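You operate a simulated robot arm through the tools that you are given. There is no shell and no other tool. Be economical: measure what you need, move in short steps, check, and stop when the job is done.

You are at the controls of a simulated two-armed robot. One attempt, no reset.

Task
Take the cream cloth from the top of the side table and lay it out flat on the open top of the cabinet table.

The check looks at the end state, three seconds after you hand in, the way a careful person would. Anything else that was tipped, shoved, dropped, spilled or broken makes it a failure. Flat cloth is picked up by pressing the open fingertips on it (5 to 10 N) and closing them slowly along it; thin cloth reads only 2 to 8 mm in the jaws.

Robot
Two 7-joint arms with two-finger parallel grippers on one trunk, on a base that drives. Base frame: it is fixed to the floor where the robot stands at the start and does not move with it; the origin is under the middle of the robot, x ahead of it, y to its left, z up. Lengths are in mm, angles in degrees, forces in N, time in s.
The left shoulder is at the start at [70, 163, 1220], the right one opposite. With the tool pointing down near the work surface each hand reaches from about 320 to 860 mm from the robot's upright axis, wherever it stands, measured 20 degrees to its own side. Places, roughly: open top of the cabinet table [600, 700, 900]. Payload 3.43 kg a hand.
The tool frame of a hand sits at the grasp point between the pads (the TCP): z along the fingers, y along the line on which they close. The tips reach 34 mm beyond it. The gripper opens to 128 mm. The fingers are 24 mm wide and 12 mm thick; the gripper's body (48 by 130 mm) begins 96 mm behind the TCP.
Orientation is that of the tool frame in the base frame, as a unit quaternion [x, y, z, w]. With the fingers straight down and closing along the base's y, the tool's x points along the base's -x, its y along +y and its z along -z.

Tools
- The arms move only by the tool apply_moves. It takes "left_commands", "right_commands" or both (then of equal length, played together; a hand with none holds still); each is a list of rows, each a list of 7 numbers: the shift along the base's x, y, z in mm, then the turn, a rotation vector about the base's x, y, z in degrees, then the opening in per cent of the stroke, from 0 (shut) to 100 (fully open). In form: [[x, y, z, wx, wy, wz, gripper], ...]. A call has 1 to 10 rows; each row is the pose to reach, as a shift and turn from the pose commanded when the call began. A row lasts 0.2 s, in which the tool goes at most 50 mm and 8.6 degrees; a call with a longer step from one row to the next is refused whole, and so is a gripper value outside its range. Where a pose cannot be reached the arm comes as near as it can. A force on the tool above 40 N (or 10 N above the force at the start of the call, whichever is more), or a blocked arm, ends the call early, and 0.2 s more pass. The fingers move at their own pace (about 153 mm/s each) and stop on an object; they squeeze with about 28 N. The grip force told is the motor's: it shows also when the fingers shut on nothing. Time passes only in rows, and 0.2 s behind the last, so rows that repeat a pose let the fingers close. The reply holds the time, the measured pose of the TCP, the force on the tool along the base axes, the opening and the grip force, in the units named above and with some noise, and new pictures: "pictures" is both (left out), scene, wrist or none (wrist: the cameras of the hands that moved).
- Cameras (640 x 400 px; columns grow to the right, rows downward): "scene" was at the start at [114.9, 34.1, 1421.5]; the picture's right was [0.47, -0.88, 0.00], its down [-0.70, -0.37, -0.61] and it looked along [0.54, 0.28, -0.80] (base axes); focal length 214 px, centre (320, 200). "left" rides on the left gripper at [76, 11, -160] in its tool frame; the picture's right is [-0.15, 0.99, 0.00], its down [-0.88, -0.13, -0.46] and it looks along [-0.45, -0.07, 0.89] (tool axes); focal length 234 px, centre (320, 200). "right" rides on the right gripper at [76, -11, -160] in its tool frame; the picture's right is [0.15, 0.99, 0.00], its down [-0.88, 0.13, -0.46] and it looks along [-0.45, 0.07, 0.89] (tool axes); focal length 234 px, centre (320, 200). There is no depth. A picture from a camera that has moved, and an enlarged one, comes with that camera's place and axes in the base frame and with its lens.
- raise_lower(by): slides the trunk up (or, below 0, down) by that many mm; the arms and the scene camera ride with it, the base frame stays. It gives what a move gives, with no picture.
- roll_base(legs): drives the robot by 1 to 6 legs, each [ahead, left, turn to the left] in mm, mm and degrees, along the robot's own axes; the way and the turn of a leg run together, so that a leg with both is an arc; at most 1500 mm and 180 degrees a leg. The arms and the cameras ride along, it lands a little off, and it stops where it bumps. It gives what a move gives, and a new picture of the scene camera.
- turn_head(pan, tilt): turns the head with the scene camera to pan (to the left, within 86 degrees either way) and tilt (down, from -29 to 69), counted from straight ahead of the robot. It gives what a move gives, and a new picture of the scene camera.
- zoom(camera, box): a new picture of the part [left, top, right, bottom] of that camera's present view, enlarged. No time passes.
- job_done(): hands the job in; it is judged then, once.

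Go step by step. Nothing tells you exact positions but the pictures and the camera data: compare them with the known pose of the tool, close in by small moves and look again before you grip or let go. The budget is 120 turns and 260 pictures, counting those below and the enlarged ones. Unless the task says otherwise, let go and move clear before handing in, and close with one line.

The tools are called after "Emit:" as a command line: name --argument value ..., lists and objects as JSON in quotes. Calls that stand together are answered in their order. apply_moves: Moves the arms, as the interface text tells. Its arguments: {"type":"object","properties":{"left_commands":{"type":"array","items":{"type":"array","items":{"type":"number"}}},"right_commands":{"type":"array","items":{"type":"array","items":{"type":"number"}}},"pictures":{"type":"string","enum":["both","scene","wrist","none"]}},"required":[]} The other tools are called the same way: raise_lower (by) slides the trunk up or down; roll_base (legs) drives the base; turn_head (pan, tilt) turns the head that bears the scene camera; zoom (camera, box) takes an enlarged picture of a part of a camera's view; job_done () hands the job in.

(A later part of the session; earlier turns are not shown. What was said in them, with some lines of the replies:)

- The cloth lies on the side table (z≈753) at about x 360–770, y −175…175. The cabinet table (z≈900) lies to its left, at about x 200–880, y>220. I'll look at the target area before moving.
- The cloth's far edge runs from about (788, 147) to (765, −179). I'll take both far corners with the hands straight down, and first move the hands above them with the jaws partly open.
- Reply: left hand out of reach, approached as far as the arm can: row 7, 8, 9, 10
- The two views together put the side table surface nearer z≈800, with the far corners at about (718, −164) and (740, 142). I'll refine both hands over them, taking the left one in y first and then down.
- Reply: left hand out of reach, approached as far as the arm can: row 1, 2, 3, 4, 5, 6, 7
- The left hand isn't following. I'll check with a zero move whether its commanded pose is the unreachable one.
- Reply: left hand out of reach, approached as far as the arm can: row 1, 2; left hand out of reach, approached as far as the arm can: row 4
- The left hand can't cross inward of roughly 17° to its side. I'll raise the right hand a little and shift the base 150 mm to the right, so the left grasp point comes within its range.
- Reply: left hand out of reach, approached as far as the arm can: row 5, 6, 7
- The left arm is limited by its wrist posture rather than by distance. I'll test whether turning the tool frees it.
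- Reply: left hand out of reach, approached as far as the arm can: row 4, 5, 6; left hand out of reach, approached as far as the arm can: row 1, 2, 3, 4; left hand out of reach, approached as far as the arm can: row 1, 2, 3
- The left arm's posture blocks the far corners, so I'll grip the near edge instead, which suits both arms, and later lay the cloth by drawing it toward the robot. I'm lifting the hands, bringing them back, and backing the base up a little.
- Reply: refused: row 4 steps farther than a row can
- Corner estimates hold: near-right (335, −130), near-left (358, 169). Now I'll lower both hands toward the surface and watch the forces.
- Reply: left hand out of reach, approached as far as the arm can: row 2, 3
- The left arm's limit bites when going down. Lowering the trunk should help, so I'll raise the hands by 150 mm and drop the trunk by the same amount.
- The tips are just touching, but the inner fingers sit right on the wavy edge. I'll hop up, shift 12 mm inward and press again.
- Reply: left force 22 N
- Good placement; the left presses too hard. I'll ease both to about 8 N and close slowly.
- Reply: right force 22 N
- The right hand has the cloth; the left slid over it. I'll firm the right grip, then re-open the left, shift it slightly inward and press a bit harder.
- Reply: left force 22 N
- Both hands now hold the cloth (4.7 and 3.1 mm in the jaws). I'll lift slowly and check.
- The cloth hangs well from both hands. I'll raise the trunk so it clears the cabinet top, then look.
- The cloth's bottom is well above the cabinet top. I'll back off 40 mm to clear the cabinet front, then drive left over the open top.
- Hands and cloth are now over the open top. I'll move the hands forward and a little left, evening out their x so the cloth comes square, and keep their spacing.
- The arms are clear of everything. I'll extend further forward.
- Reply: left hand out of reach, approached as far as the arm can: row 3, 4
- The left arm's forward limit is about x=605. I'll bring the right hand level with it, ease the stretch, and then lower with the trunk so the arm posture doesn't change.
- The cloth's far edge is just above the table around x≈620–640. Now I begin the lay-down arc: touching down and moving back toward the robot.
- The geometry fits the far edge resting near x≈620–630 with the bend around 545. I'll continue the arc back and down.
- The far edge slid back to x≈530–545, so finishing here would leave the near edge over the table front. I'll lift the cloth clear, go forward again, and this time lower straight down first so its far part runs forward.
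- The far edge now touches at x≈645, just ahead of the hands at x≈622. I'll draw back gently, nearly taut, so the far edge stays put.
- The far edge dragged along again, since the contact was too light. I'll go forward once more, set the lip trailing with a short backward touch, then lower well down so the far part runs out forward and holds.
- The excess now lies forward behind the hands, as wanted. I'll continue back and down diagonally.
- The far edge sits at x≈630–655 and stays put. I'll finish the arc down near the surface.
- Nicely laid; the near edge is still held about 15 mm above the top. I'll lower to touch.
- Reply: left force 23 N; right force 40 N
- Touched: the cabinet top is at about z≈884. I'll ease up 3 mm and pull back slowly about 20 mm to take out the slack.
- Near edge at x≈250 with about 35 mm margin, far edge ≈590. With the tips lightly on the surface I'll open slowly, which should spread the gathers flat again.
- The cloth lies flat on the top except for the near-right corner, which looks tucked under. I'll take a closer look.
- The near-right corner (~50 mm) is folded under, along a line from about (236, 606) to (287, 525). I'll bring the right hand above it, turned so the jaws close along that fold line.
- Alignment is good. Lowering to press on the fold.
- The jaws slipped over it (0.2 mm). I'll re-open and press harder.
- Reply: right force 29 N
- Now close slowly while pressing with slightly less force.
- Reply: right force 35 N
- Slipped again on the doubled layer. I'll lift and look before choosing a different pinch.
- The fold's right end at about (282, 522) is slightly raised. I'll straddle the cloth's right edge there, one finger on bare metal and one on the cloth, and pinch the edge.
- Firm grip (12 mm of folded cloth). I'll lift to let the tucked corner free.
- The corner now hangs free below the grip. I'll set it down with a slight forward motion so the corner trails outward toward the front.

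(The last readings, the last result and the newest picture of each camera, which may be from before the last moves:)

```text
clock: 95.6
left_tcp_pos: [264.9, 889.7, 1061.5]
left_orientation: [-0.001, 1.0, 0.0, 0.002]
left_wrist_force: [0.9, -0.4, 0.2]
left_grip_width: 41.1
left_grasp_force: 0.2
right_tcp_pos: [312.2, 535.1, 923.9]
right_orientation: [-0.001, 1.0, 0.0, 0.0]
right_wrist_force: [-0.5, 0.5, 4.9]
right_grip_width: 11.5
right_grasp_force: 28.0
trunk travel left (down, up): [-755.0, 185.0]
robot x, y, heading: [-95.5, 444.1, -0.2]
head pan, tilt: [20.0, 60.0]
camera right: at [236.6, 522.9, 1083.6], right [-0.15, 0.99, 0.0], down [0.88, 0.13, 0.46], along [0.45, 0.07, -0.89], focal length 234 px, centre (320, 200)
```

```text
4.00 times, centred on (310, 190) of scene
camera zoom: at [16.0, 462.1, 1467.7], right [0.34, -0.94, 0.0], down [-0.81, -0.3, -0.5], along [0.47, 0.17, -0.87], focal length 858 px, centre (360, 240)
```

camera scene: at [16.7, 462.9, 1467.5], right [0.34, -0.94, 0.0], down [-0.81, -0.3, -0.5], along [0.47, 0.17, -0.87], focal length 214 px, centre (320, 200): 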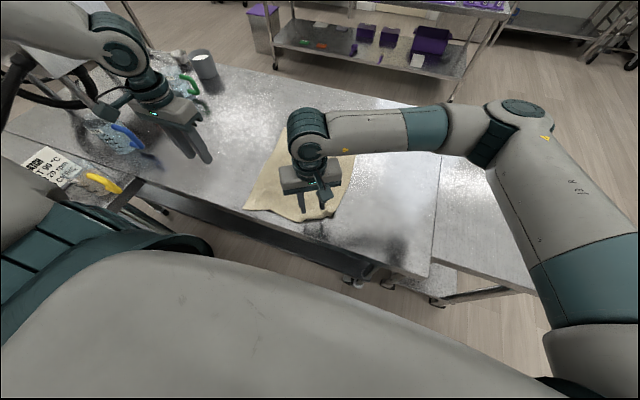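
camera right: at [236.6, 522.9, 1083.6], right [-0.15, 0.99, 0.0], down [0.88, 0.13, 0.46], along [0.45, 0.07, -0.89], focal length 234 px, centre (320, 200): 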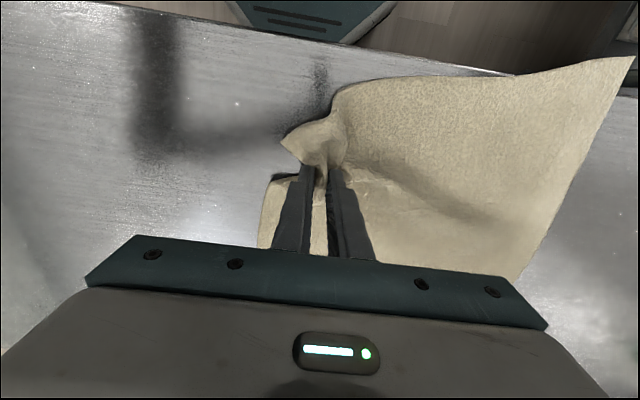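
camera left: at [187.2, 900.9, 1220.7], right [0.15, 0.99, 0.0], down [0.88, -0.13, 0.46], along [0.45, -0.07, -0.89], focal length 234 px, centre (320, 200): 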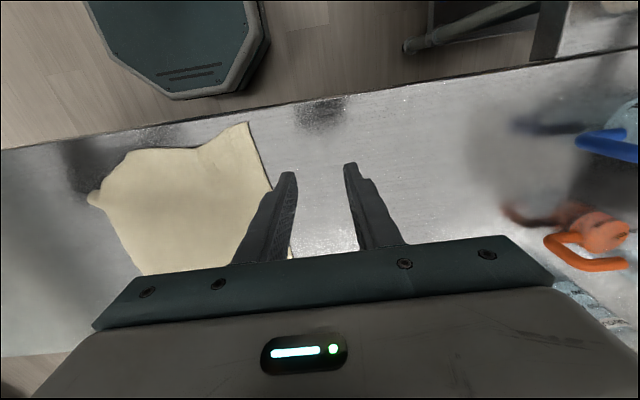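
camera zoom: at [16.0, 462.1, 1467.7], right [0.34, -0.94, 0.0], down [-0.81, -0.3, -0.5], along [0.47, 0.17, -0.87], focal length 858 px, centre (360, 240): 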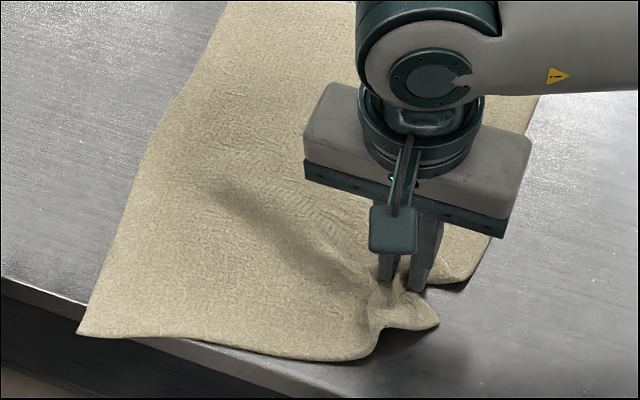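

The corner has come out. Now I open slowly at the surface to spread the gather, then lift clear and look.

Emit:
apply_moves --right_commands '[[0, 0, -1, 0, 0, 0, 6], [0, 0, -1, 0, 0, 0, 12], [0, 0, -1, 0, 0, 0, 18], [0, 0, -1, 0, 0, 0, 24], [0, 0, -1, 0, 0, 0, 30], [0, 0, -1, 0, 0, 0, 36], [0, 0, 25, 0, 0, 0, 36], [0, -30, 60, 0, 0, 0, 36], [0, -75, 75, 0, 0, 0, 36], [0, -120, 80, 0, 0, 0, 36]]' --pictures "wrist"

Emit:
zoom --camera "scene" --box '[230, 130, 390, 230]'

```text
clock: 97.8
left_tcp_pos: [265.8, 889.4, 1061.7]
left_orientation: [-0.001, 1.0, 0.0, 0.001]
left_wrist_force: [-0.7, 0.1, -1.0]
left_grip_width: 41.1
left_grasp_force: 0.1
right_tcp_pos: [313.2, 410.1, 1004.2]
right_orientation: [-0.001, 1.0, 0.001, 0.0]
right_wrist_force: [1.3, 0.1, 0.4]
right_grip_width: 46.2
right_grasp_force: 0.1
trunk travel left (down, up): [-755.0, 185.0]
robot x, y, heading: [-94.5, 438.4, -0.0]
head pan, tilt: [20.0, 60.0]
camera right: at [237.2, 397.1, 1164.3], right [-0.15, 0.99, 0.0], down [0.88, 0.13, 0.46], along [0.45, 0.07, -0.89], focal length 234 px, centre (320, 200)
```

right: 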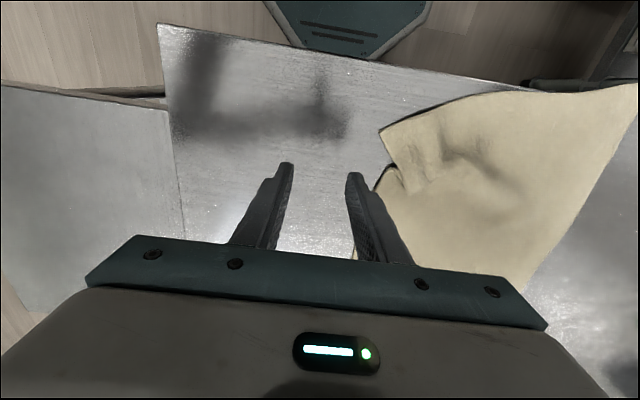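

```text
4.00 times, centred on (310, 180) of scene
camera zoom: at [16.3, 459.8, 1467.6], right [0.34, -0.94, 0.0], down [-0.81, -0.3, -0.5], along [0.47, 0.17, -0.87], focal length 858 px, centre (360, 280)
```

zoom: 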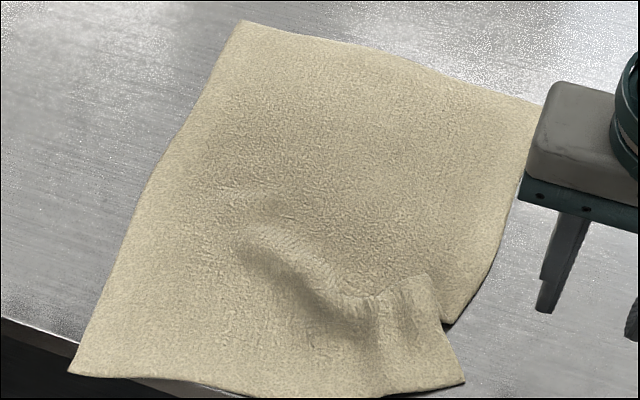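

The corner is fully out, but the whole cloth has shifted toward the front edge, and the near-left corner may overhang a little. I'll grip the far corners and pull the cloth forward, which will also smooth it. First: hands up, trunk down for reach.

Emit:
apply_moves --left_commands '[[0, 0, 40, 0, 0, 0, 31], [0, 0, 80, 0, 0, 0, 31], [20, 0, 120, 0, 0, 0, 31], [50, 0, 150, 0, 0, 0, 31], [85, -15, 180, 0, 0, 0, 31], [120, -30, 205, 0, 0, 0, 31]]' --right_commands '[[0, 0, 45, 0, 0, 0, 31], [0, 0, 90, 0, 0, 0, 31], [10, 0, 135, 0, 0, 0, 31], [30, 10, 180, 0, 0, 0, 31], [60, 20, 215, 0, 0, 0, 31], [90, 30, 250, 0, 0, 0, 31]]' --pictures "none"

Emit:
raise_lower --by -250

Emit:
turn_head --pan 20 --tilt 50

```text
refused: row 4 steps farther than a row can; nothing moved
```

```text
clock: 99.0
left_tcp_pos: [263.7, 890.2, 966.4]
left_orientation: [-0.001, 1.0, -0.001, 0.001]
left_wrist_force: [-0.6, -0.9, 0.2]
left_grip_width: 41.6
left_grasp_force: 0.0
right_tcp_pos: [313.5, 410.9, 914.8]
right_orientation: [-0.001, 1.0, 0.001, 0.001]
right_wrist_force: [-3.8, -1.0, 3.2]
right_grip_width: 46.4
right_grasp_force: 0.6
trunk travel left (down, up): [-661.0, 279.0]
robot x, y, heading: [-96.6, 439.9, -0.1]
head pan, tilt: [20.0, 60.0]
stopped: the force on the tool passed its limit (the readings are from after the stop); the commanded pose is now the measured one
```

```text
clock: 99.7
left_tcp_pos: [266.4, 890.3, 966.3]
left_orientation: [-0.001, 1.0, -0.001, 0.0]
left_wrist_force: [-1.2, -0.5, -0.8]
left_grip_width: 41.2
left_grasp_force: 0.0
right_tcp_pos: [313.6, 410.7, 915.1]
right_orientation: [0.0, 1.0, 0.001, 0.002]
right_wrist_force: [0.5, 0.9, 0.1]
right_grip_width: 45.8
right_grasp_force: 0.1
trunk travel left (down, up): [-661.0, 279.0]
robot x, y, heading: [-94.4, 440.2, -0.1]
head pan, tilt: [20.0, 50.0]
camera scene: at [26.5, 465.6, 1386.0], right [0.34, -0.94, 0.0], down [-0.72, -0.26, -0.64], along [0.6, 0.22, -0.77], focal length 214 px, centre (320, 200)
```

scene: 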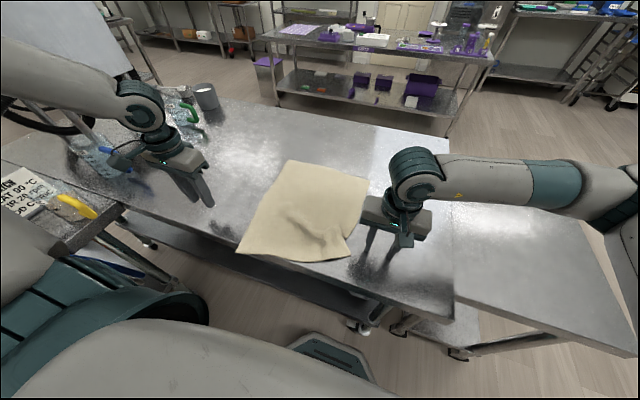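

The move was refused and the trunk lowered anyway; the right fingertips touched bare metal and it stopped safely. I'll raise the hands properly first.

Emit:
apply_moves --left_commands '[[0, 0, 40, 0, 0, 0, 31], [0, 0, 80, 0, 0, 0, 31], [20, 0, 110, 0, 0, 0, 31], [45, 0, 140, 0, 0, 0, 31], [75, -10, 160, 0, 0, 0, 31], [105, -20, 170, 0, 0, 0, 31]]' --right_commands '[[0, 0, 45, 0, 0, 0, 31], [0, 0, 90, 0, 0, 0, 31], [10, 0, 130, 0, 0, 0, 31], [25, 0, 165, 0, 0, 0, 31], [50, 0, 190, 0, 0, 0, 31], [80, 0, 210, 0, 0, 0, 31]]' --pictures "none"

```text
clock: 101.1
left_tcp_pos: [372.4, 870.2, 1133.4]
left_orientation: [-0.002, 1.0, -0.001, -0.001]
left_wrist_force: [0.9, 0.0, -1.1]
left_grip_width: 39.6
left_grasp_force: 0.1
right_tcp_pos: [395.8, 409.8, 1122.8]
right_orientation: [-0.001, 1.0, 0.002, 0.001]
right_wrist_force: [1.0, 0.1, 0.3]
right_grip_width: 39.8
right_grasp_force: 0.1
trunk travel left (down, up): [-661.0, 279.0]
robot x, y, heading: [-95.8, 440.7, 0.1]
head pan, tilt: [20.0, 50.0]
```

Emit:
raise_lower --by -150

```text
clock: 102.9
left_tcp_pos: [370.6, 870.9, 983.7]
left_orientation: [0.0, 1.0, -0.001, 0.001]
left_wrist_force: [0.8, 0.3, 0.7]
left_grip_width: 39.4
left_grasp_force: 0.0
right_tcp_pos: [393.1, 408.9, 974.3]
right_orientation: [0.0, 1.0, 0.001, 0.002]
right_wrist_force: [0.3, -0.2, 0.3]
right_grip_width: 39.9
right_grasp_force: 0.0
trunk travel left (down, up): [-511.0, 429.0]
robot x, y, heading: [-95.3, 439.4, -0.1]
head pan, tilt: [20.0, 50.0]
```

Emit:
apply_moves --left_commands '[[30, -15, 0, 0, 0, 0, 31], [60, -35, 0, 0, 0, 0, 31], [90, -55, 0, 0, 0, 0, 31], [120, -80, 0, 0, 0, 0, 31], [150, -105, -5, 0, 0, 0, 31], [170, -122, -15, 0, 0, 0, 31]]' --right_commands '[[30, 15, 0, 0, 0, 0, 31], [60, 35, 0, 0, 0, 0, 31], [90, 55, 0, 0, 0, 0, 31], [120, 75, 0, 0, 0, 0, 31], [145, 95, 0, 0, 0, 0, 31], [154, 113, -5, 0, 0, 0, 31]]' --pictures "wrist"

```text
clock: 104.3
left_tcp_pos: [541.1, 747.9, 967.0]
left_orientation: [-0.001, 1.0, -0.003, 0.0]
left_wrist_force: [-1.0, -0.5, 0.2]
left_grip_width: 39.9
left_grasp_force: 0.0
right_tcp_pos: [547.9, 522.7, 967.6]
right_orientation: [-0.001, 1.0, 0.001, 0.0]
right_wrist_force: [0.3, 0.3, -0.5]
right_grip_width: 39.8
right_grasp_force: 0.2
trunk travel left (down, up): [-511.0, 429.0]
robot x, y, heading: [-97.0, 441.0, 0.1]
head pan, tilt: [20.0, 50.0]
camera right: at [472.2, 509.9, 1127.8], right [-0.15, 0.99, 0.0], down [0.88, 0.13, 0.46], along [0.45, 0.07, -0.89], focal length 234 px, centre (320, 200)
camera left: at [465.0, 758.8, 1126.4], right [0.14, 0.99, 0.0], down [0.88, -0.13, 0.46], along [0.45, -0.07, -0.89], focal length 234 px, centre (320, 200)
```

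right: 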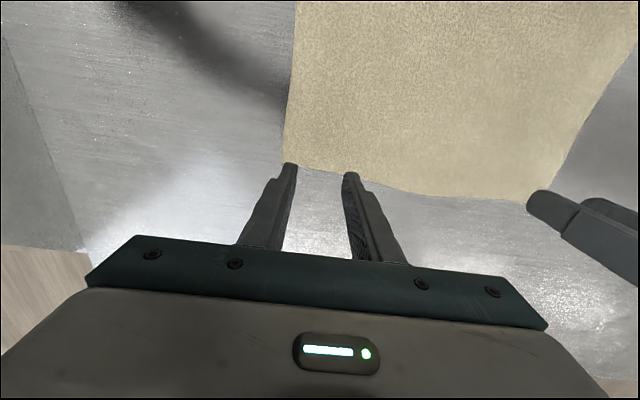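
left: 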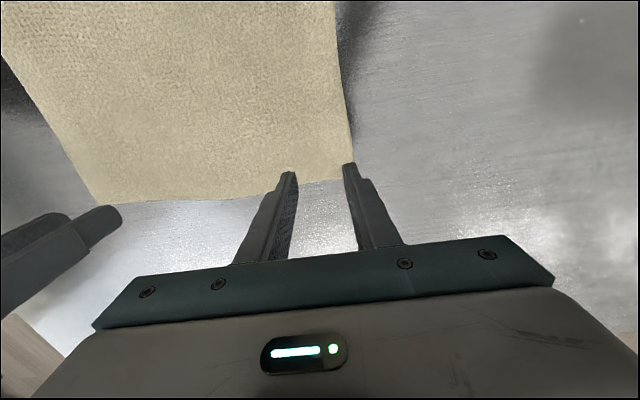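

Emit:
apply_moves --left_commands '[[-5, -6, -20, 0, 0, 0, 31], [-5, -6, -40, 0, 0, 0, 31], [-5, -6, -47, 0, 0, 0, 31], [-5, -6, -49, 0, 0, 0, 31]]' --right_commands '[[-7, 0, -20, 0, 0, 0, 31], [-7, 0, -40, 0, 0, 0, 31], [-7, 0, -47, 0, 0, 0, 31], [-7, 0, -49, 0, 0, 0, 31]]' --pictures "wrist"

```text
clock: 105.3
left_tcp_pos: [534.0, 742.6, 921.1]
left_orientation: [-0.001, 1.0, -0.001, 0.001]
left_wrist_force: [0.7, 0.6, -0.2]
left_grip_width: 39.7
left_grasp_force: 0.1
right_tcp_pos: [541.9, 522.8, 919.8]
right_orientation: [0.0, 1.0, 0.0, 0.002]
right_wrist_force: [0.4, 0.3, 0.8]
right_grip_width: 39.7
right_grasp_force: 0.0
trunk travel left (down, up): [-511.0, 429.0]
robot x, y, heading: [-94.0, 443.0, 0.0]
head pan, tilt: [20.0, 50.0]
camera right: at [464.6, 511.3, 1079.8], right [-0.15, 0.99, 0.0], down [0.88, 0.13, 0.46], along [0.45, 0.07, -0.89], focal length 234 px, centre (320, 200)
camera left: at [458.0, 752.7, 1079.5], right [0.14, 0.99, 0.0], down [0.88, -0.13, 0.46], along [0.45, -0.07, -0.89], focal length 234 px, centre (320, 200)
```

right: 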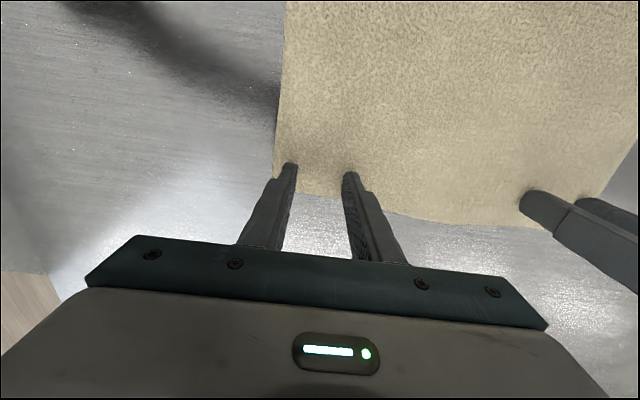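
left: 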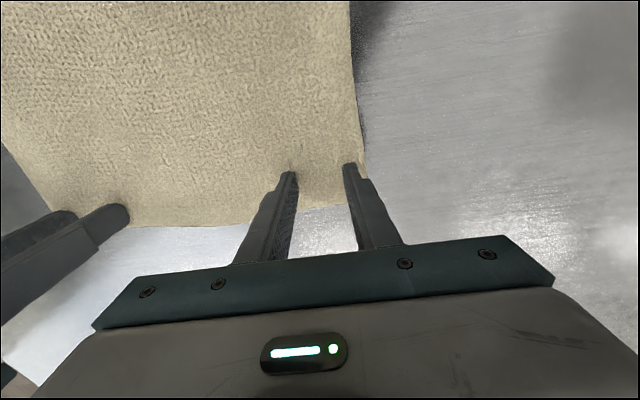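

Emit:
apply_moves --left_commands '[[0, 0, -2, 0, 0, 0, 31], [0, 0, -4, 0, 0, 0, 31]]' --right_commands '[[0, 0, -1.5, 0, 0, 0, 31], [0, 0, -3, 0, 0, 0, 31]]' --pictures "none"

```text
clock: 105.9
left_tcp_pos: [533.1, 743.5, 918.7]
left_orientation: [0.0, 1.0, -0.001, 0.001]
left_wrist_force: [-0.3, -0.2, 4.2]
left_grip_width: 39.9
left_grasp_force: 0.1
right_tcp_pos: [540.8, 522.2, 917.7]
right_orientation: [0.0, 1.0, 0.002, 0.003]
right_wrist_force: [1.5, 0.8, 6.9]
right_grip_width: 39.6
right_grasp_force: 0.0
trunk travel left (down, up): [-511.0, 429.0]
robot x, y, heading: [-93.8, 439.2, 0.0]
head pan, tilt: [20.0, 50.0]
```

Now press to roughly 15 N and close slowly.

Emit:
apply_moves --left_commands '[[0, 0, -2, 0, 0, 0, 31], [0, 0, -2, 0, 0, 0, 28], [0, 0, -2, 0, 0, 0, 25], [0, 0, -2, 0, 0, 0, 22], [0, 0, -2, 0, 0, 0, 19], [0, 0, -2, 0, 0, 0, 16], [0, 0, -2, 0, 0, 0, 13], [0, 0, -2, 0, 0, 0, 9], [0, 0, -2, 0, 0, 0, 5], [0, 0, -2, 0, 0, 0, 0]]' --right_commands '[[0, 0, -1.5, 0, 0, 0, 31], [0, 0, -1.5, 0, 0, 0, 28], [0, 0, -1.5, 0, 0, 0, 25], [0, 0, -1.5, 0, 0, 0, 22], [0, 0, -1.5, 0, 0, 0, 19], [0, 0, -1.5, 0, 0, 0, 16], [0, 0, -1.5, 0, 0, 0, 13], [0, 0, -1.5, 0, 0, 0, 9], [0, 0, -1.5, 0, 0, 0, 5], [0, 0, -1.5, 0, 0, 0, 0]]' --pictures "wrist"

```text
clock: 108.1
left_tcp_pos: [533.4, 741.8, 917.4]
left_orientation: [-0.001, 1.0, -0.001, 0.003]
left_wrist_force: [0.1, -1.6, 13.3]
left_grip_width: 3.9
left_grasp_force: 28.3
right_tcp_pos: [538.4, 521.4, 917.8]
right_orientation: [0.0, 1.0, 0.002, 0.003]
right_wrist_force: [-0.2, 1.0, 17.6]
right_grip_width: 0.0
right_grasp_force: 27.7
trunk travel left (down, up): [-511.0, 429.0]
robot x, y, heading: [-92.1, 437.8, 0.0]
head pan, tilt: [20.0, 50.0]
camera right: at [460.3, 508.2, 1076.8], right [-0.15, 0.99, 0.0], down [0.88, 0.13, 0.46], along [0.46, 0.07, -0.89], focal length 234 px, centre (320, 200)
camera left: at [455.9, 751.8, 1076.2], right [0.15, 0.99, 0.0], down [0.88, -0.13, 0.46], along [0.46, -0.07, -0.89], focal length 234 px, centre (320, 200)
```

right: 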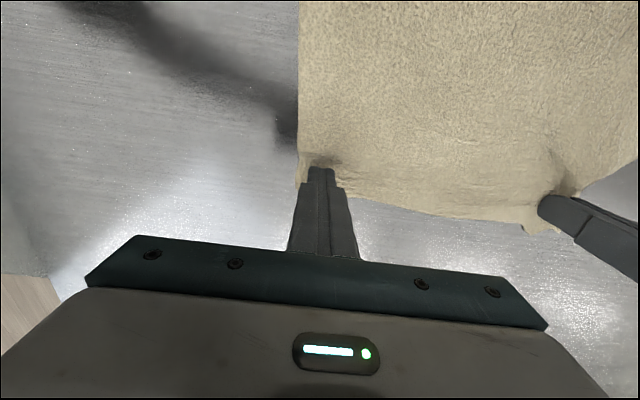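
left: 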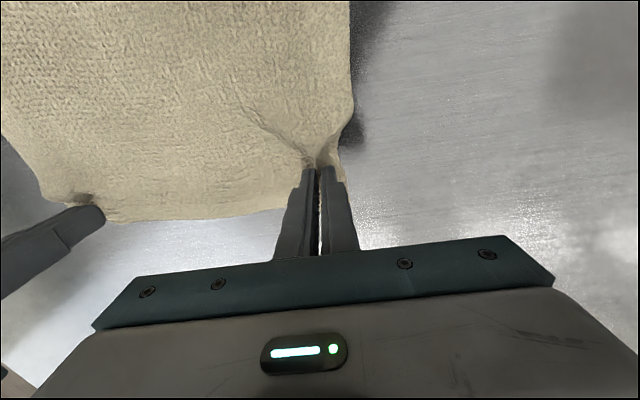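

The left grip holds; the right slipped. For the right I'll straddle its side edge, which worked before.

Emit:
apply_moves --right_commands '[[0, 0, 15, 0, 0, 0, 10], [0, -10, 15, 0, 0, 0, 45], [0, -19, 15, 0, 0, 0, 45], [0, -19, 3, 0, 0, 0, 45], [0, -19, 1, 0, 0, 0, 45]]' --pictures "wrist"

```text
clock: 109.3
left_tcp_pos: [533.6, 741.8, 917.2]
left_orientation: [-0.001, 1.0, -0.001, 0.003]
left_wrist_force: [-1.6, 1.6, 22.0]
left_grip_width: 3.5
left_grasp_force: 27.9
right_tcp_pos: [537.2, 503.2, 919.7]
right_orientation: [-0.001, 1.0, 0.002, 0.002]
right_wrist_force: [-0.4, -0.4, 2.6]
right_grip_width: 57.6
right_grasp_force: 0.1
trunk travel left (down, up): [-511.0, 429.0]
robot x, y, heading: [-95.2, 439.9, 0.1]
head pan, tilt: [20.0, 50.0]
camera right: at [461.4, 490.6, 1077.9], right [-0.15, 0.99, 0.0], down [0.88, 0.13, 0.46], along [0.46, 0.07, -0.89], focal length 234 px, centre (320, 200)
```

right: 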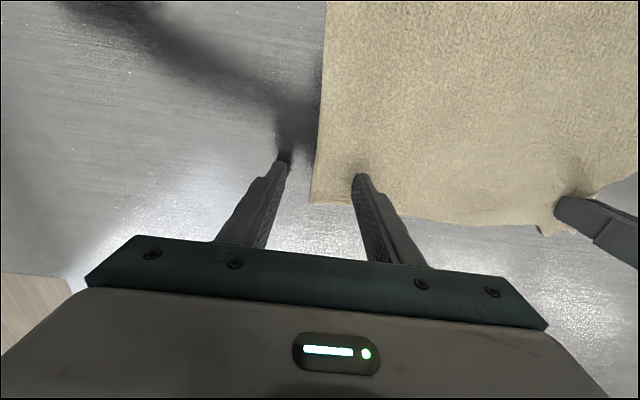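

Emit:
apply_moves --right_commands '[[0, 0, -1.5, 0, 0, 0, 45], [0, 0, -2, 0, 0, 0, 40], [0, 0, -2, 0, 0, 0, 35], [0, 0, -2, 0, 0, 0, 30], [0, 0, -2, 0, 0, 0, 25], [0, 0, -2, 0, 0, 0, 20], [0, 0, -2, 0, 0, 0, 15], [0, 0, -2, 0, 0, 0, 9], [0, 0, -2, 0, 0, 0, 4], [0, 0, -2, 0, 0, 0, 0]]' --pictures "wrist"

```text
clock: 111.5
left_tcp_pos: [532.2, 740.8, 917.2]
left_orientation: [-0.001, 1.0, -0.001, 0.003]
left_wrist_force: [3.2, -0.1, 15.5]
left_grip_width: 4.1
left_grasp_force: 28.1
right_tcp_pos: [538.3, 503.7, 916.6]
right_orientation: [-0.001, 1.0, 0.002, 0.004]
right_wrist_force: [-0.2, 0.7, 18.9]
right_grip_width: 0.2
right_grasp_force: 28.0
trunk travel left (down, up): [-511.0, 429.0]
robot x, y, heading: [-94.2, 439.9, 0.1]
head pan, tilt: [20.0, 50.0]
camera right: at [460.6, 490.9, 1076.6], right [-0.15, 0.99, 0.0], down [0.88, 0.13, 0.46], along [0.46, 0.07, -0.89], focal length 234 px, centre (320, 200)
```

right: 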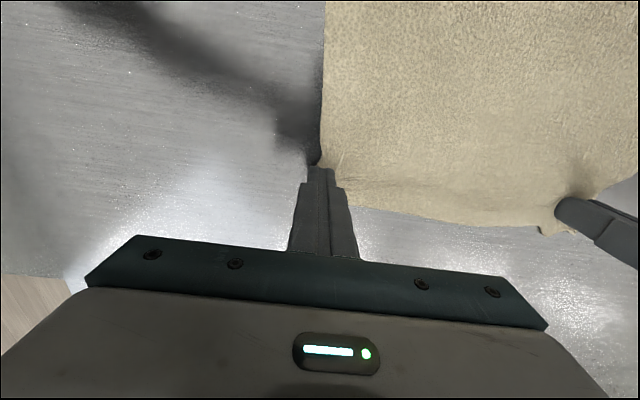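

Slipped again, too close to the edge. I'll regrip further inside, pressing a bit more.

Emit:
apply_moves --right_commands '[[0, 0, 15, 0, 0, 0, 10], [-2, 20, 17, 0, 0, 0, 33], [-2, 41, 17, 0, 0, 0, 33], [-2, 41, 4, 0, 0, 0, 33], [-2, 41, 0.5, 0, 0, 0, 33], [-2, 41, 0.5, 0, 0, 0, 33]]' --pictures "wrist"

```text
clock: 112.9
left_tcp_pos: [532.4, 741.0, 916.9]
left_orientation: [-0.001, 1.0, -0.002, 0.002]
left_wrist_force: [2.0, 0.7, 18.2]
left_grip_width: 3.9
left_grasp_force: 28.1
right_tcp_pos: [536.1, 544.8, 916.6]
right_orientation: [0.0, 1.0, 0.002, 0.004]
right_wrist_force: [-2.5, -0.4, 13.0]
right_grip_width: 42.3
right_grasp_force: 0.1
trunk travel left (down, up): [-511.0, 429.0]
robot x, y, heading: [-95.2, 440.3, -0.2]
head pan, tilt: [20.0, 50.0]
camera right: at [458.6, 531.5, 1077.0], right [-0.15, 0.99, 0.0], down [0.88, 0.13, 0.46], along [0.46, 0.07, -0.89], focal length 234 px, centre (320, 200)
```

right: 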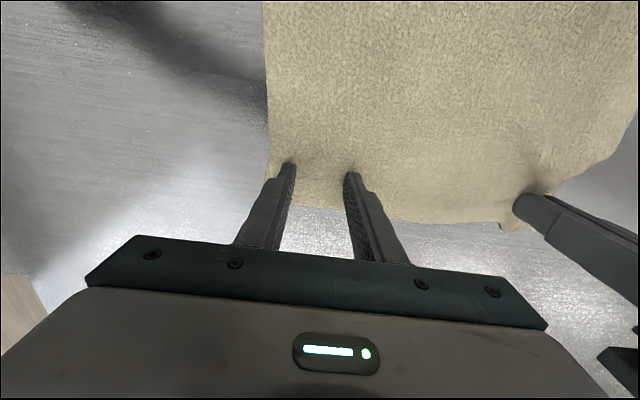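

Emit:
apply_moves --right_commands '[[0, 0, -1, 0, 0, 0, 31], [0, 0, -1, 0, 0, 0, 28], [0, 0, -1, 0, 0, 0, 25], [0, 0, -1, 0, 0, 0, 22], [0, 0, -1, 0, 0, 0, 19], [0, 0, -1, 0, 0, 0, 16], [0, 0, -1, 0, 0, 0, 13], [0, 0, -1, 0, 0, 0, 9], [0, 0, -1, 0, 0, 0, 5], [0, 0, -1, 0, 0, 0, 0]]' --pictures "wrist"

```text
clock: 115.1
left_tcp_pos: [532.7, 741.7, 917.8]
left_orientation: [-0.001, 1.0, 0.0, 0.002]
left_wrist_force: [1.4, 0.0, 8.4]
left_grip_width: 3.9
left_grasp_force: 28.2
right_tcp_pos: [535.2, 543.5, 917.4]
right_orientation: [0.0, 1.0, 0.002, 0.003]
right_wrist_force: [0.9, -4.5, 34.0]
right_grip_width: 0.1
right_grasp_force: 28.1
trunk travel left (down, up): [-511.0, 429.0]
robot x, y, heading: [-94.0, 439.3, 0.2]
head pan, tilt: [20.0, 50.0]
camera right: at [458.6, 530.8, 1076.3], right [-0.15, 0.99, 0.0], down [0.88, 0.13, 0.46], along [0.46, 0.07, -0.89], focal length 234 px, centre (320, 200)
```

right: 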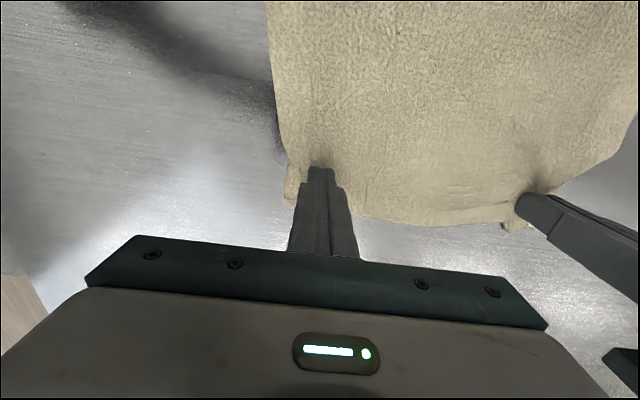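

I pressed beyond the advised range there. Retrying at about 7 N.

Emit:
apply_moves --right_commands '[[0, 0, 15, 0, 0, 0, 10], [0, 0, 17, 0, 0, 0, 31], [0, 0, 17, 0, 0, 0, 31], [0, 0, 5, 0, 0, 0, 31], [0, 0, 2, 0, 0, 0, 31], [0, 0, 2, 0, 0, 0, 31]]' --pictures "none"

```text
clock: 116.5
left_tcp_pos: [534.7, 741.2, 916.8]
left_orientation: [-0.001, 1.0, -0.001, 0.002]
left_wrist_force: [1.3, 0.7, 20.5]
left_grip_width: 3.9
left_grasp_force: 27.9
right_tcp_pos: [539.3, 544.0, 918.4]
right_orientation: [0.0, 1.0, 0.001, 0.003]
right_wrist_force: [-0.5, -0.5, 3.3]
right_grip_width: 39.5
right_grasp_force: 0.0
trunk travel left (down, up): [-511.0, 429.0]
robot x, y, heading: [-92.1, 440.1, -0.2]
head pan, tilt: [20.0, 50.0]
```

Emit:
apply_moves --right_commands '[[0, 0, -0.8, 0, 0, 0, 31], [0, 0, -0.8, 0, 0, 0, 28], [0, 0, -0.8, 0, 0, 0, 25], [0, 0, -0.8, 0, 0, 0, 22], [0, 0, -0.6, 0, 0, 0, 19], [0, 0, -0.4, 0, 0, 0, 16], [0, 0, -0.2, 0, 0, 0, 13], [0, 0, 0, 0, 0, 0, 9], [0, 0, 0, 0, 0, 0, 5], [0, 0, 0, 0, 0, 0, 0]]' --pictures "wrist"

```text
clock: 118.7
left_tcp_pos: [533.4, 740.8, 917.5]
left_orientation: [-0.001, 1.0, -0.001, 0.003]
left_wrist_force: [3.9, -0.3, 21.6]
left_grip_width: 3.8
left_grasp_force: 27.3
right_tcp_pos: [536.0, 544.3, 917.6]
right_orientation: [-0.001, 1.0, 0.001, 0.002]
right_wrist_force: [-0.5, 3.4, 8.8]
right_grip_width: 3.9
right_grasp_force: 27.5
trunk travel left (down, up): [-511.0, 429.0]
robot x, y, heading: [-96.2, 438.2, 0.0]
head pan, tilt: [20.0, 50.0]
camera right: at [459.7, 531.1, 1077.4], right [-0.15, 0.99, 0.0], down [0.88, 0.13, 0.46], along [0.46, 0.07, -0.89], focal length 234 px, centre (320, 200)
```

right: 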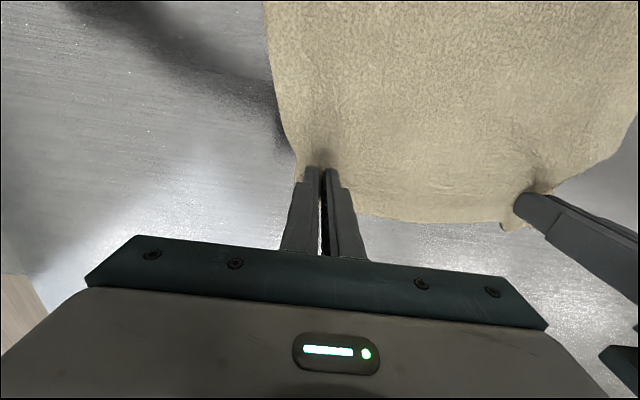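

Both far corners are held. Raising a few millimetres and dragging forward slowly, spreading slightly.

Emit:
apply_moves --left_commands '[[0, 0, 4, 0, 0, 0, 0], [10, 1, 5, 0, 0, 0, 0], [20, 2, 5, 0, 0, 0, 0], [30, 3, 5, 0, 0, 0, 0], [40, 4, 5, 0, 0, 0, 0], [50, 5, 5, 0, 0, 0, 0], [60, 6, 5, 0, 0, 0, 0], [70, 6, 5, 0, 0, 0, 0], [80, 6, 5, 0, 0, 0, 0], [90, 6, 5, 0, 0, 0, 0]]' --right_commands '[[0, 0, 4, 0, 0, 0, 0], [10, -2, 5, 0, 0, 0, 0], [20, -4, 5, 0, 0, 0, 0], [30, -6, 5, 0, 0, 0, 0], [40, -8, 5, 0, 0, 0, 0], [50, -9, 5, 0, 0, 0, 0], [60, -10, 5, 0, 0, 0, 0], [70, -10, 5, 0, 0, 0, 0], [80, -10, 5, 0, 0, 0, 0], [90, -10, 5, 0, 0, 0, 0]]' --pictures "scene"

Emit:
zoom --camera "scene" --box '[210, 140, 402, 260]'

```text
clock: 120.9
left_tcp_pos: [624.1, 747.7, 920.7]
left_orientation: [0.0, 1.0, -0.002, 0.001]
left_wrist_force: [0.8, -26.8, -0.1]
left_grip_width: 4.2
left_grasp_force: 28.3
right_tcp_pos: [629.0, 535.8, 919.7]
right_orientation: [-0.002, 1.0, 0.002, 0.001]
right_wrist_force: [-2.0, 26.1, 1.1]
right_grip_width: 4.7
right_grasp_force: 28.1
trunk travel left (down, up): [-511.0, 429.0]
robot x, y, heading: [-94.1, 442.9, 0.0]
head pan, tilt: [20.0, 50.0]
camera scene: at [26.8, 466.0, 1236.0], right [0.34, -0.94, 0.0], down [-0.72, -0.26, -0.64], along [0.6, 0.22, -0.77], focal length 214 px, centre (320, 200)
```

scene: 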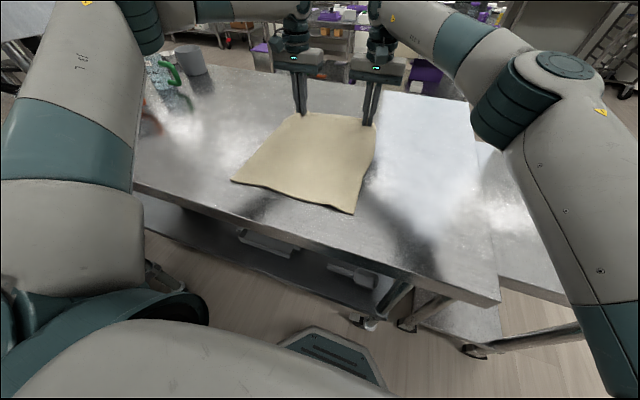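

```text
3.33 times, centred on (306, 200) of scene
camera zoom: at [26.8, 466.0, 1236.0], right [0.34, -0.94, 0.0], down [-0.72, -0.26, -0.64], along [0.6, 0.22, -0.77], focal length 715 px, centre (367, 200)
```

zoom: 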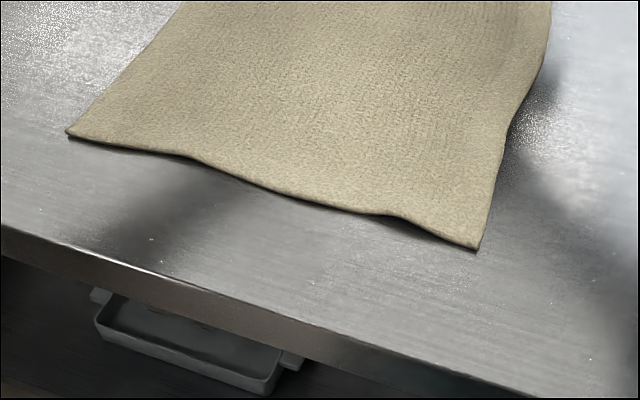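

Excellent: it is flat, with all four corners out and a good front margin. I'll relax the sideways tension, lower to touch, and open slowly.

Emit:
apply_moves --left_commands '[[0, -4, 0, 0, 0, 0, 0], [0, -6, -2, 0, 0, 0, 0], [0, -6, -4, 0, 0, 0, 0]]' --right_commands '[[0, 4, 0, 0, 0, 0, 0], [0, 6, -2, 0, 0, 0, 0], [0, 6, -4, 0, 0, 0, 0]]' --pictures "none"

```text
clock: 121.7
left_tcp_pos: [624.4, 743.4, 918.0]
left_orientation: [-0.001, 1.0, -0.001, 0.003]
left_wrist_force: [2.4, -8.7, 13.5]
left_grip_width: 4.2
left_grasp_force: 27.7
right_tcp_pos: [626.6, 538.5, 919.1]
right_orientation: [0.001, 1.0, 0.001, 0.003]
right_wrist_force: [-0.7, 10.8, 7.0]
right_grip_width: 4.0
right_grasp_force: 27.8
trunk travel left (down, up): [-511.0, 429.0]
robot x, y, heading: [-94.1, 439.4, -0.0]
head pan, tilt: [20.0, 50.0]
```

Emit:
apply_moves --left_commands '[[0, 0, 0.5, 0, 0, 0, 4], [0, 0, 0.5, 0, 0, 0, 8], [0, 0, 0.5, 0, 0, 0, 12], [0, 0, 0.5, 0, 0, 0, 16], [0, 0, 0.5, 0, 0, 0, 20], [0, 0, 0.5, 0, 0, 0, 24], [0, 0, 0.5, 0, 0, 0, 28], [0, 0, 0.5, 0, 0, 0, 31], [0, 0, 25, 0, 0, 0, 31], [0, 0, 60, 0, 0, 0, 31]]' --right_commands '[[0, 0, 0, 0, 0, 0, 4], [0, 0, 0, 0, 0, 0, 8], [0, 0, 0, 0, 0, 0, 12], [0, 0, 0, 0, 0, 0, 16], [0, 0, 0, 0, 0, 0, 20], [0, 0, 0, 0, 0, 0, 24], [0, 0, 0, 0, 0, 0, 28], [0, 0, 0, 0, 0, 0, 31], [0, 0, 25, 0, 0, 0, 31], [0, 0, 60, 0, 0, 0, 31]]' --pictures "wrist"

```text
clock: 123.9
left_tcp_pos: [622.8, 740.8, 977.2]
left_orientation: [-0.001, 1.0, -0.001, 0.0]
left_wrist_force: [-0.4, -0.3, 0.3]
left_grip_width: 39.8
left_grasp_force: 0.0
right_tcp_pos: [626.1, 540.4, 977.0]
right_orientation: [-0.001, 1.0, 0.001, 0.002]
right_wrist_force: [0.1, -0.7, -0.2]
right_grip_width: 39.8
right_grasp_force: 0.0
trunk travel left (down, up): [-511.0, 429.0]
robot x, y, heading: [-96.8, 442.4, 0.0]
head pan, tilt: [20.0, 50.0]
camera right: at [548.9, 527.7, 1137.1], right [-0.15, 0.99, 0.0], down [0.88, 0.13, 0.46], along [0.45, 0.07, -0.89], focal length 234 px, centre (320, 200)
camera left: at [547.3, 752.1, 1135.6], right [0.15, 0.99, 0.0], down [0.88, -0.13, 0.46], along [0.45, -0.07, -0.89], focal length 234 px, centre (320, 200)
```

right: 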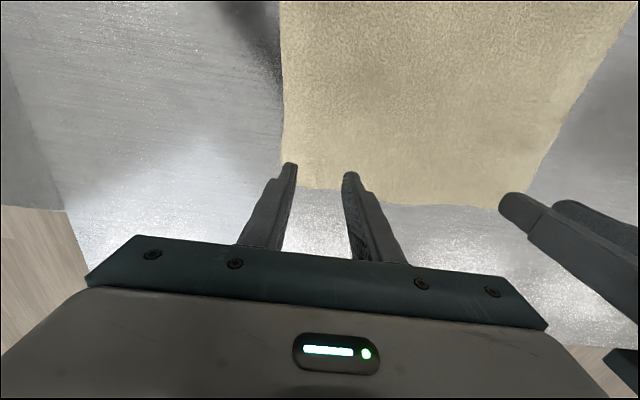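
left: 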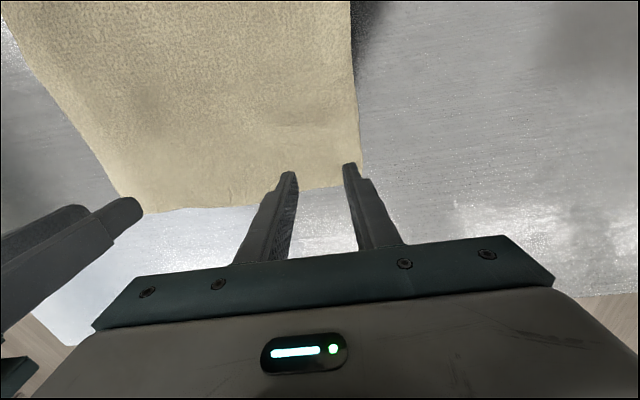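

Released cleanly. I'll raise the hands and move them aside for a full look.

Emit:
apply_moves --left_commands '[[0, 0, 40, 0, 0, 0, 31], [-10, 20, 75, 0, 0, 0, 31], [-30, 50, 100, 0, 0, 0, 31], [-55, 85, 110, 0, 0, 0, 31], [-80, 120, 120, 0, 0, 0, 31]]' --right_commands '[[0, 0, 40, 0, 0, 0, 31], [-10, -20, 75, 0, 0, 0, 31], [-30, -50, 100, 0, 0, 0, 31], [-55, -90, 110, 0, 0, 0, 31], [-80, -130, 120, 0, 0, 0, 31]]' --pictures "none"

Emit:
raise_lower --by 200

Emit:
turn_head --pan 20 --tilt 53

Emit:
zoom --camera "scene" --box '[210, 90, 402, 210]'

```text
clock: 125.1
left_tcp_pos: [542.8, 864.2, 1093.5]
left_orientation: [0.0, 1.0, -0.001, 0.001]
left_wrist_force: [0.1, -0.1, -0.3]
left_grip_width: 39.4
left_grasp_force: 0.0
left hand out of reach, approached as far as the arm can: row 1
right_tcp_pos: [602.3, 510.2, 1108.3]
right_orientation: [0.0, 1.0, 0.001, 0.004]
right_wrist_force: [-0.6, -0.5, 0.9]
right_grip_width: 39.8
right_grasp_force: 0.0
right hand out of reach, approached as far as the arm can: row 2, 3, 4, 5
trunk travel left (down, up): [-511.0, 429.0]
robot x, y, heading: [-94.8, 439.4, 0.1]
head pan, tilt: [20.0, 50.0]
```

```text
clock: 127.2
left_tcp_pos: [544.0, 865.4, 1293.4]
left_orientation: [-0.001, 1.0, 0.0, 0.001]
left_wrist_force: [-0.3, 1.2, 0.3]
left_grip_width: 39.9
left_grasp_force: 0.1
right_tcp_pos: [604.2, 509.1, 1306.5]
right_orientation: [-0.001, 1.0, 0.001, 0.001]
right_wrist_force: [0.2, -0.1, -0.2]
right_grip_width: 39.7
right_grasp_force: 0.0
trunk travel left (down, up): [-711.0, 229.0]
robot x, y, heading: [-91.7, 439.6, 0.1]
head pan, tilt: [20.0, 50.0]
```

```text
clock: 127.9
left_tcp_pos: [543.5, 864.7, 1292.2]
left_orientation: [-0.001, 1.0, -0.002, 0.001]
left_wrist_force: [1.0, -0.7, 0.7]
left_grip_width: 39.7
left_grasp_force: 0.0
right_tcp_pos: [603.3, 509.4, 1307.2]
right_orientation: [-0.001, 1.0, 0.001, 0.0]
right_wrist_force: [-0.2, -0.2, -0.2]
right_grip_width: 39.5
right_grasp_force: 0.1
trunk travel left (down, up): [-711.0, 229.0]
robot x, y, heading: [-95.5, 437.2, -0.1]
head pan, tilt: [20.0, 53.0]
camera scene: at [24.0, 464.7, 1432.1], right [0.34, -0.94, 0.0], down [-0.75, -0.27, -0.6], along [0.57, 0.21, -0.8], focal length 214 px, centre (320, 200)
```

scene: 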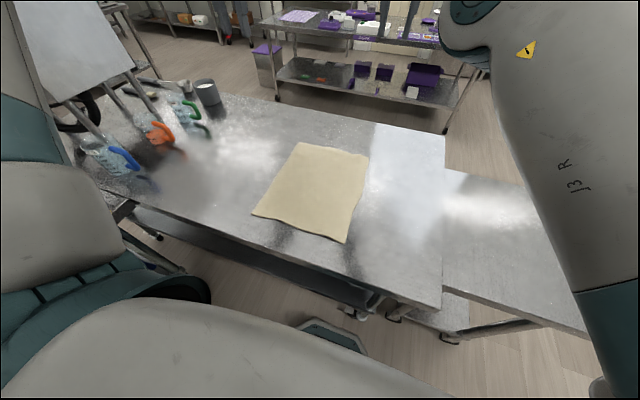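

```text
3.33 times, centred on (306, 150) of scene
camera zoom: at [24.0, 464.7, 1432.1], right [0.34, -0.94, 0.0], down [-0.75, -0.27, -0.6], along [0.57, 0.21, -0.8], focal length 715 px, centre (367, 367)
```

zoom: 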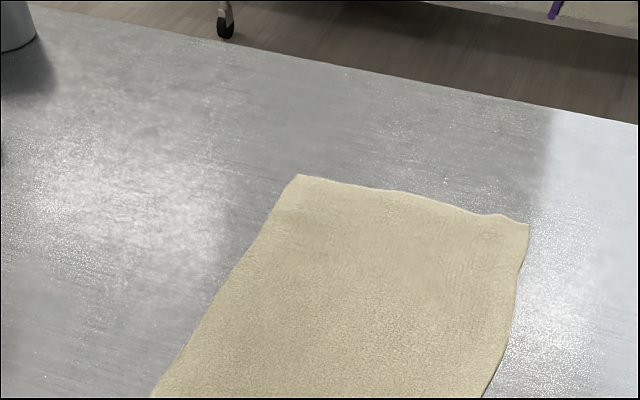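

The cloth lies flat on the cabinet table, fully on the top with all four corners out. Nothing else I can see has moved, and both hands are clear, so I'm handing in.

Emit:
job_done

```text
The job is handed in.
```

The cream cloth is off the side table and laid flat on the open top of the cabinet table. All four corners are out, it sits well inside the edges, and both hands are clear.
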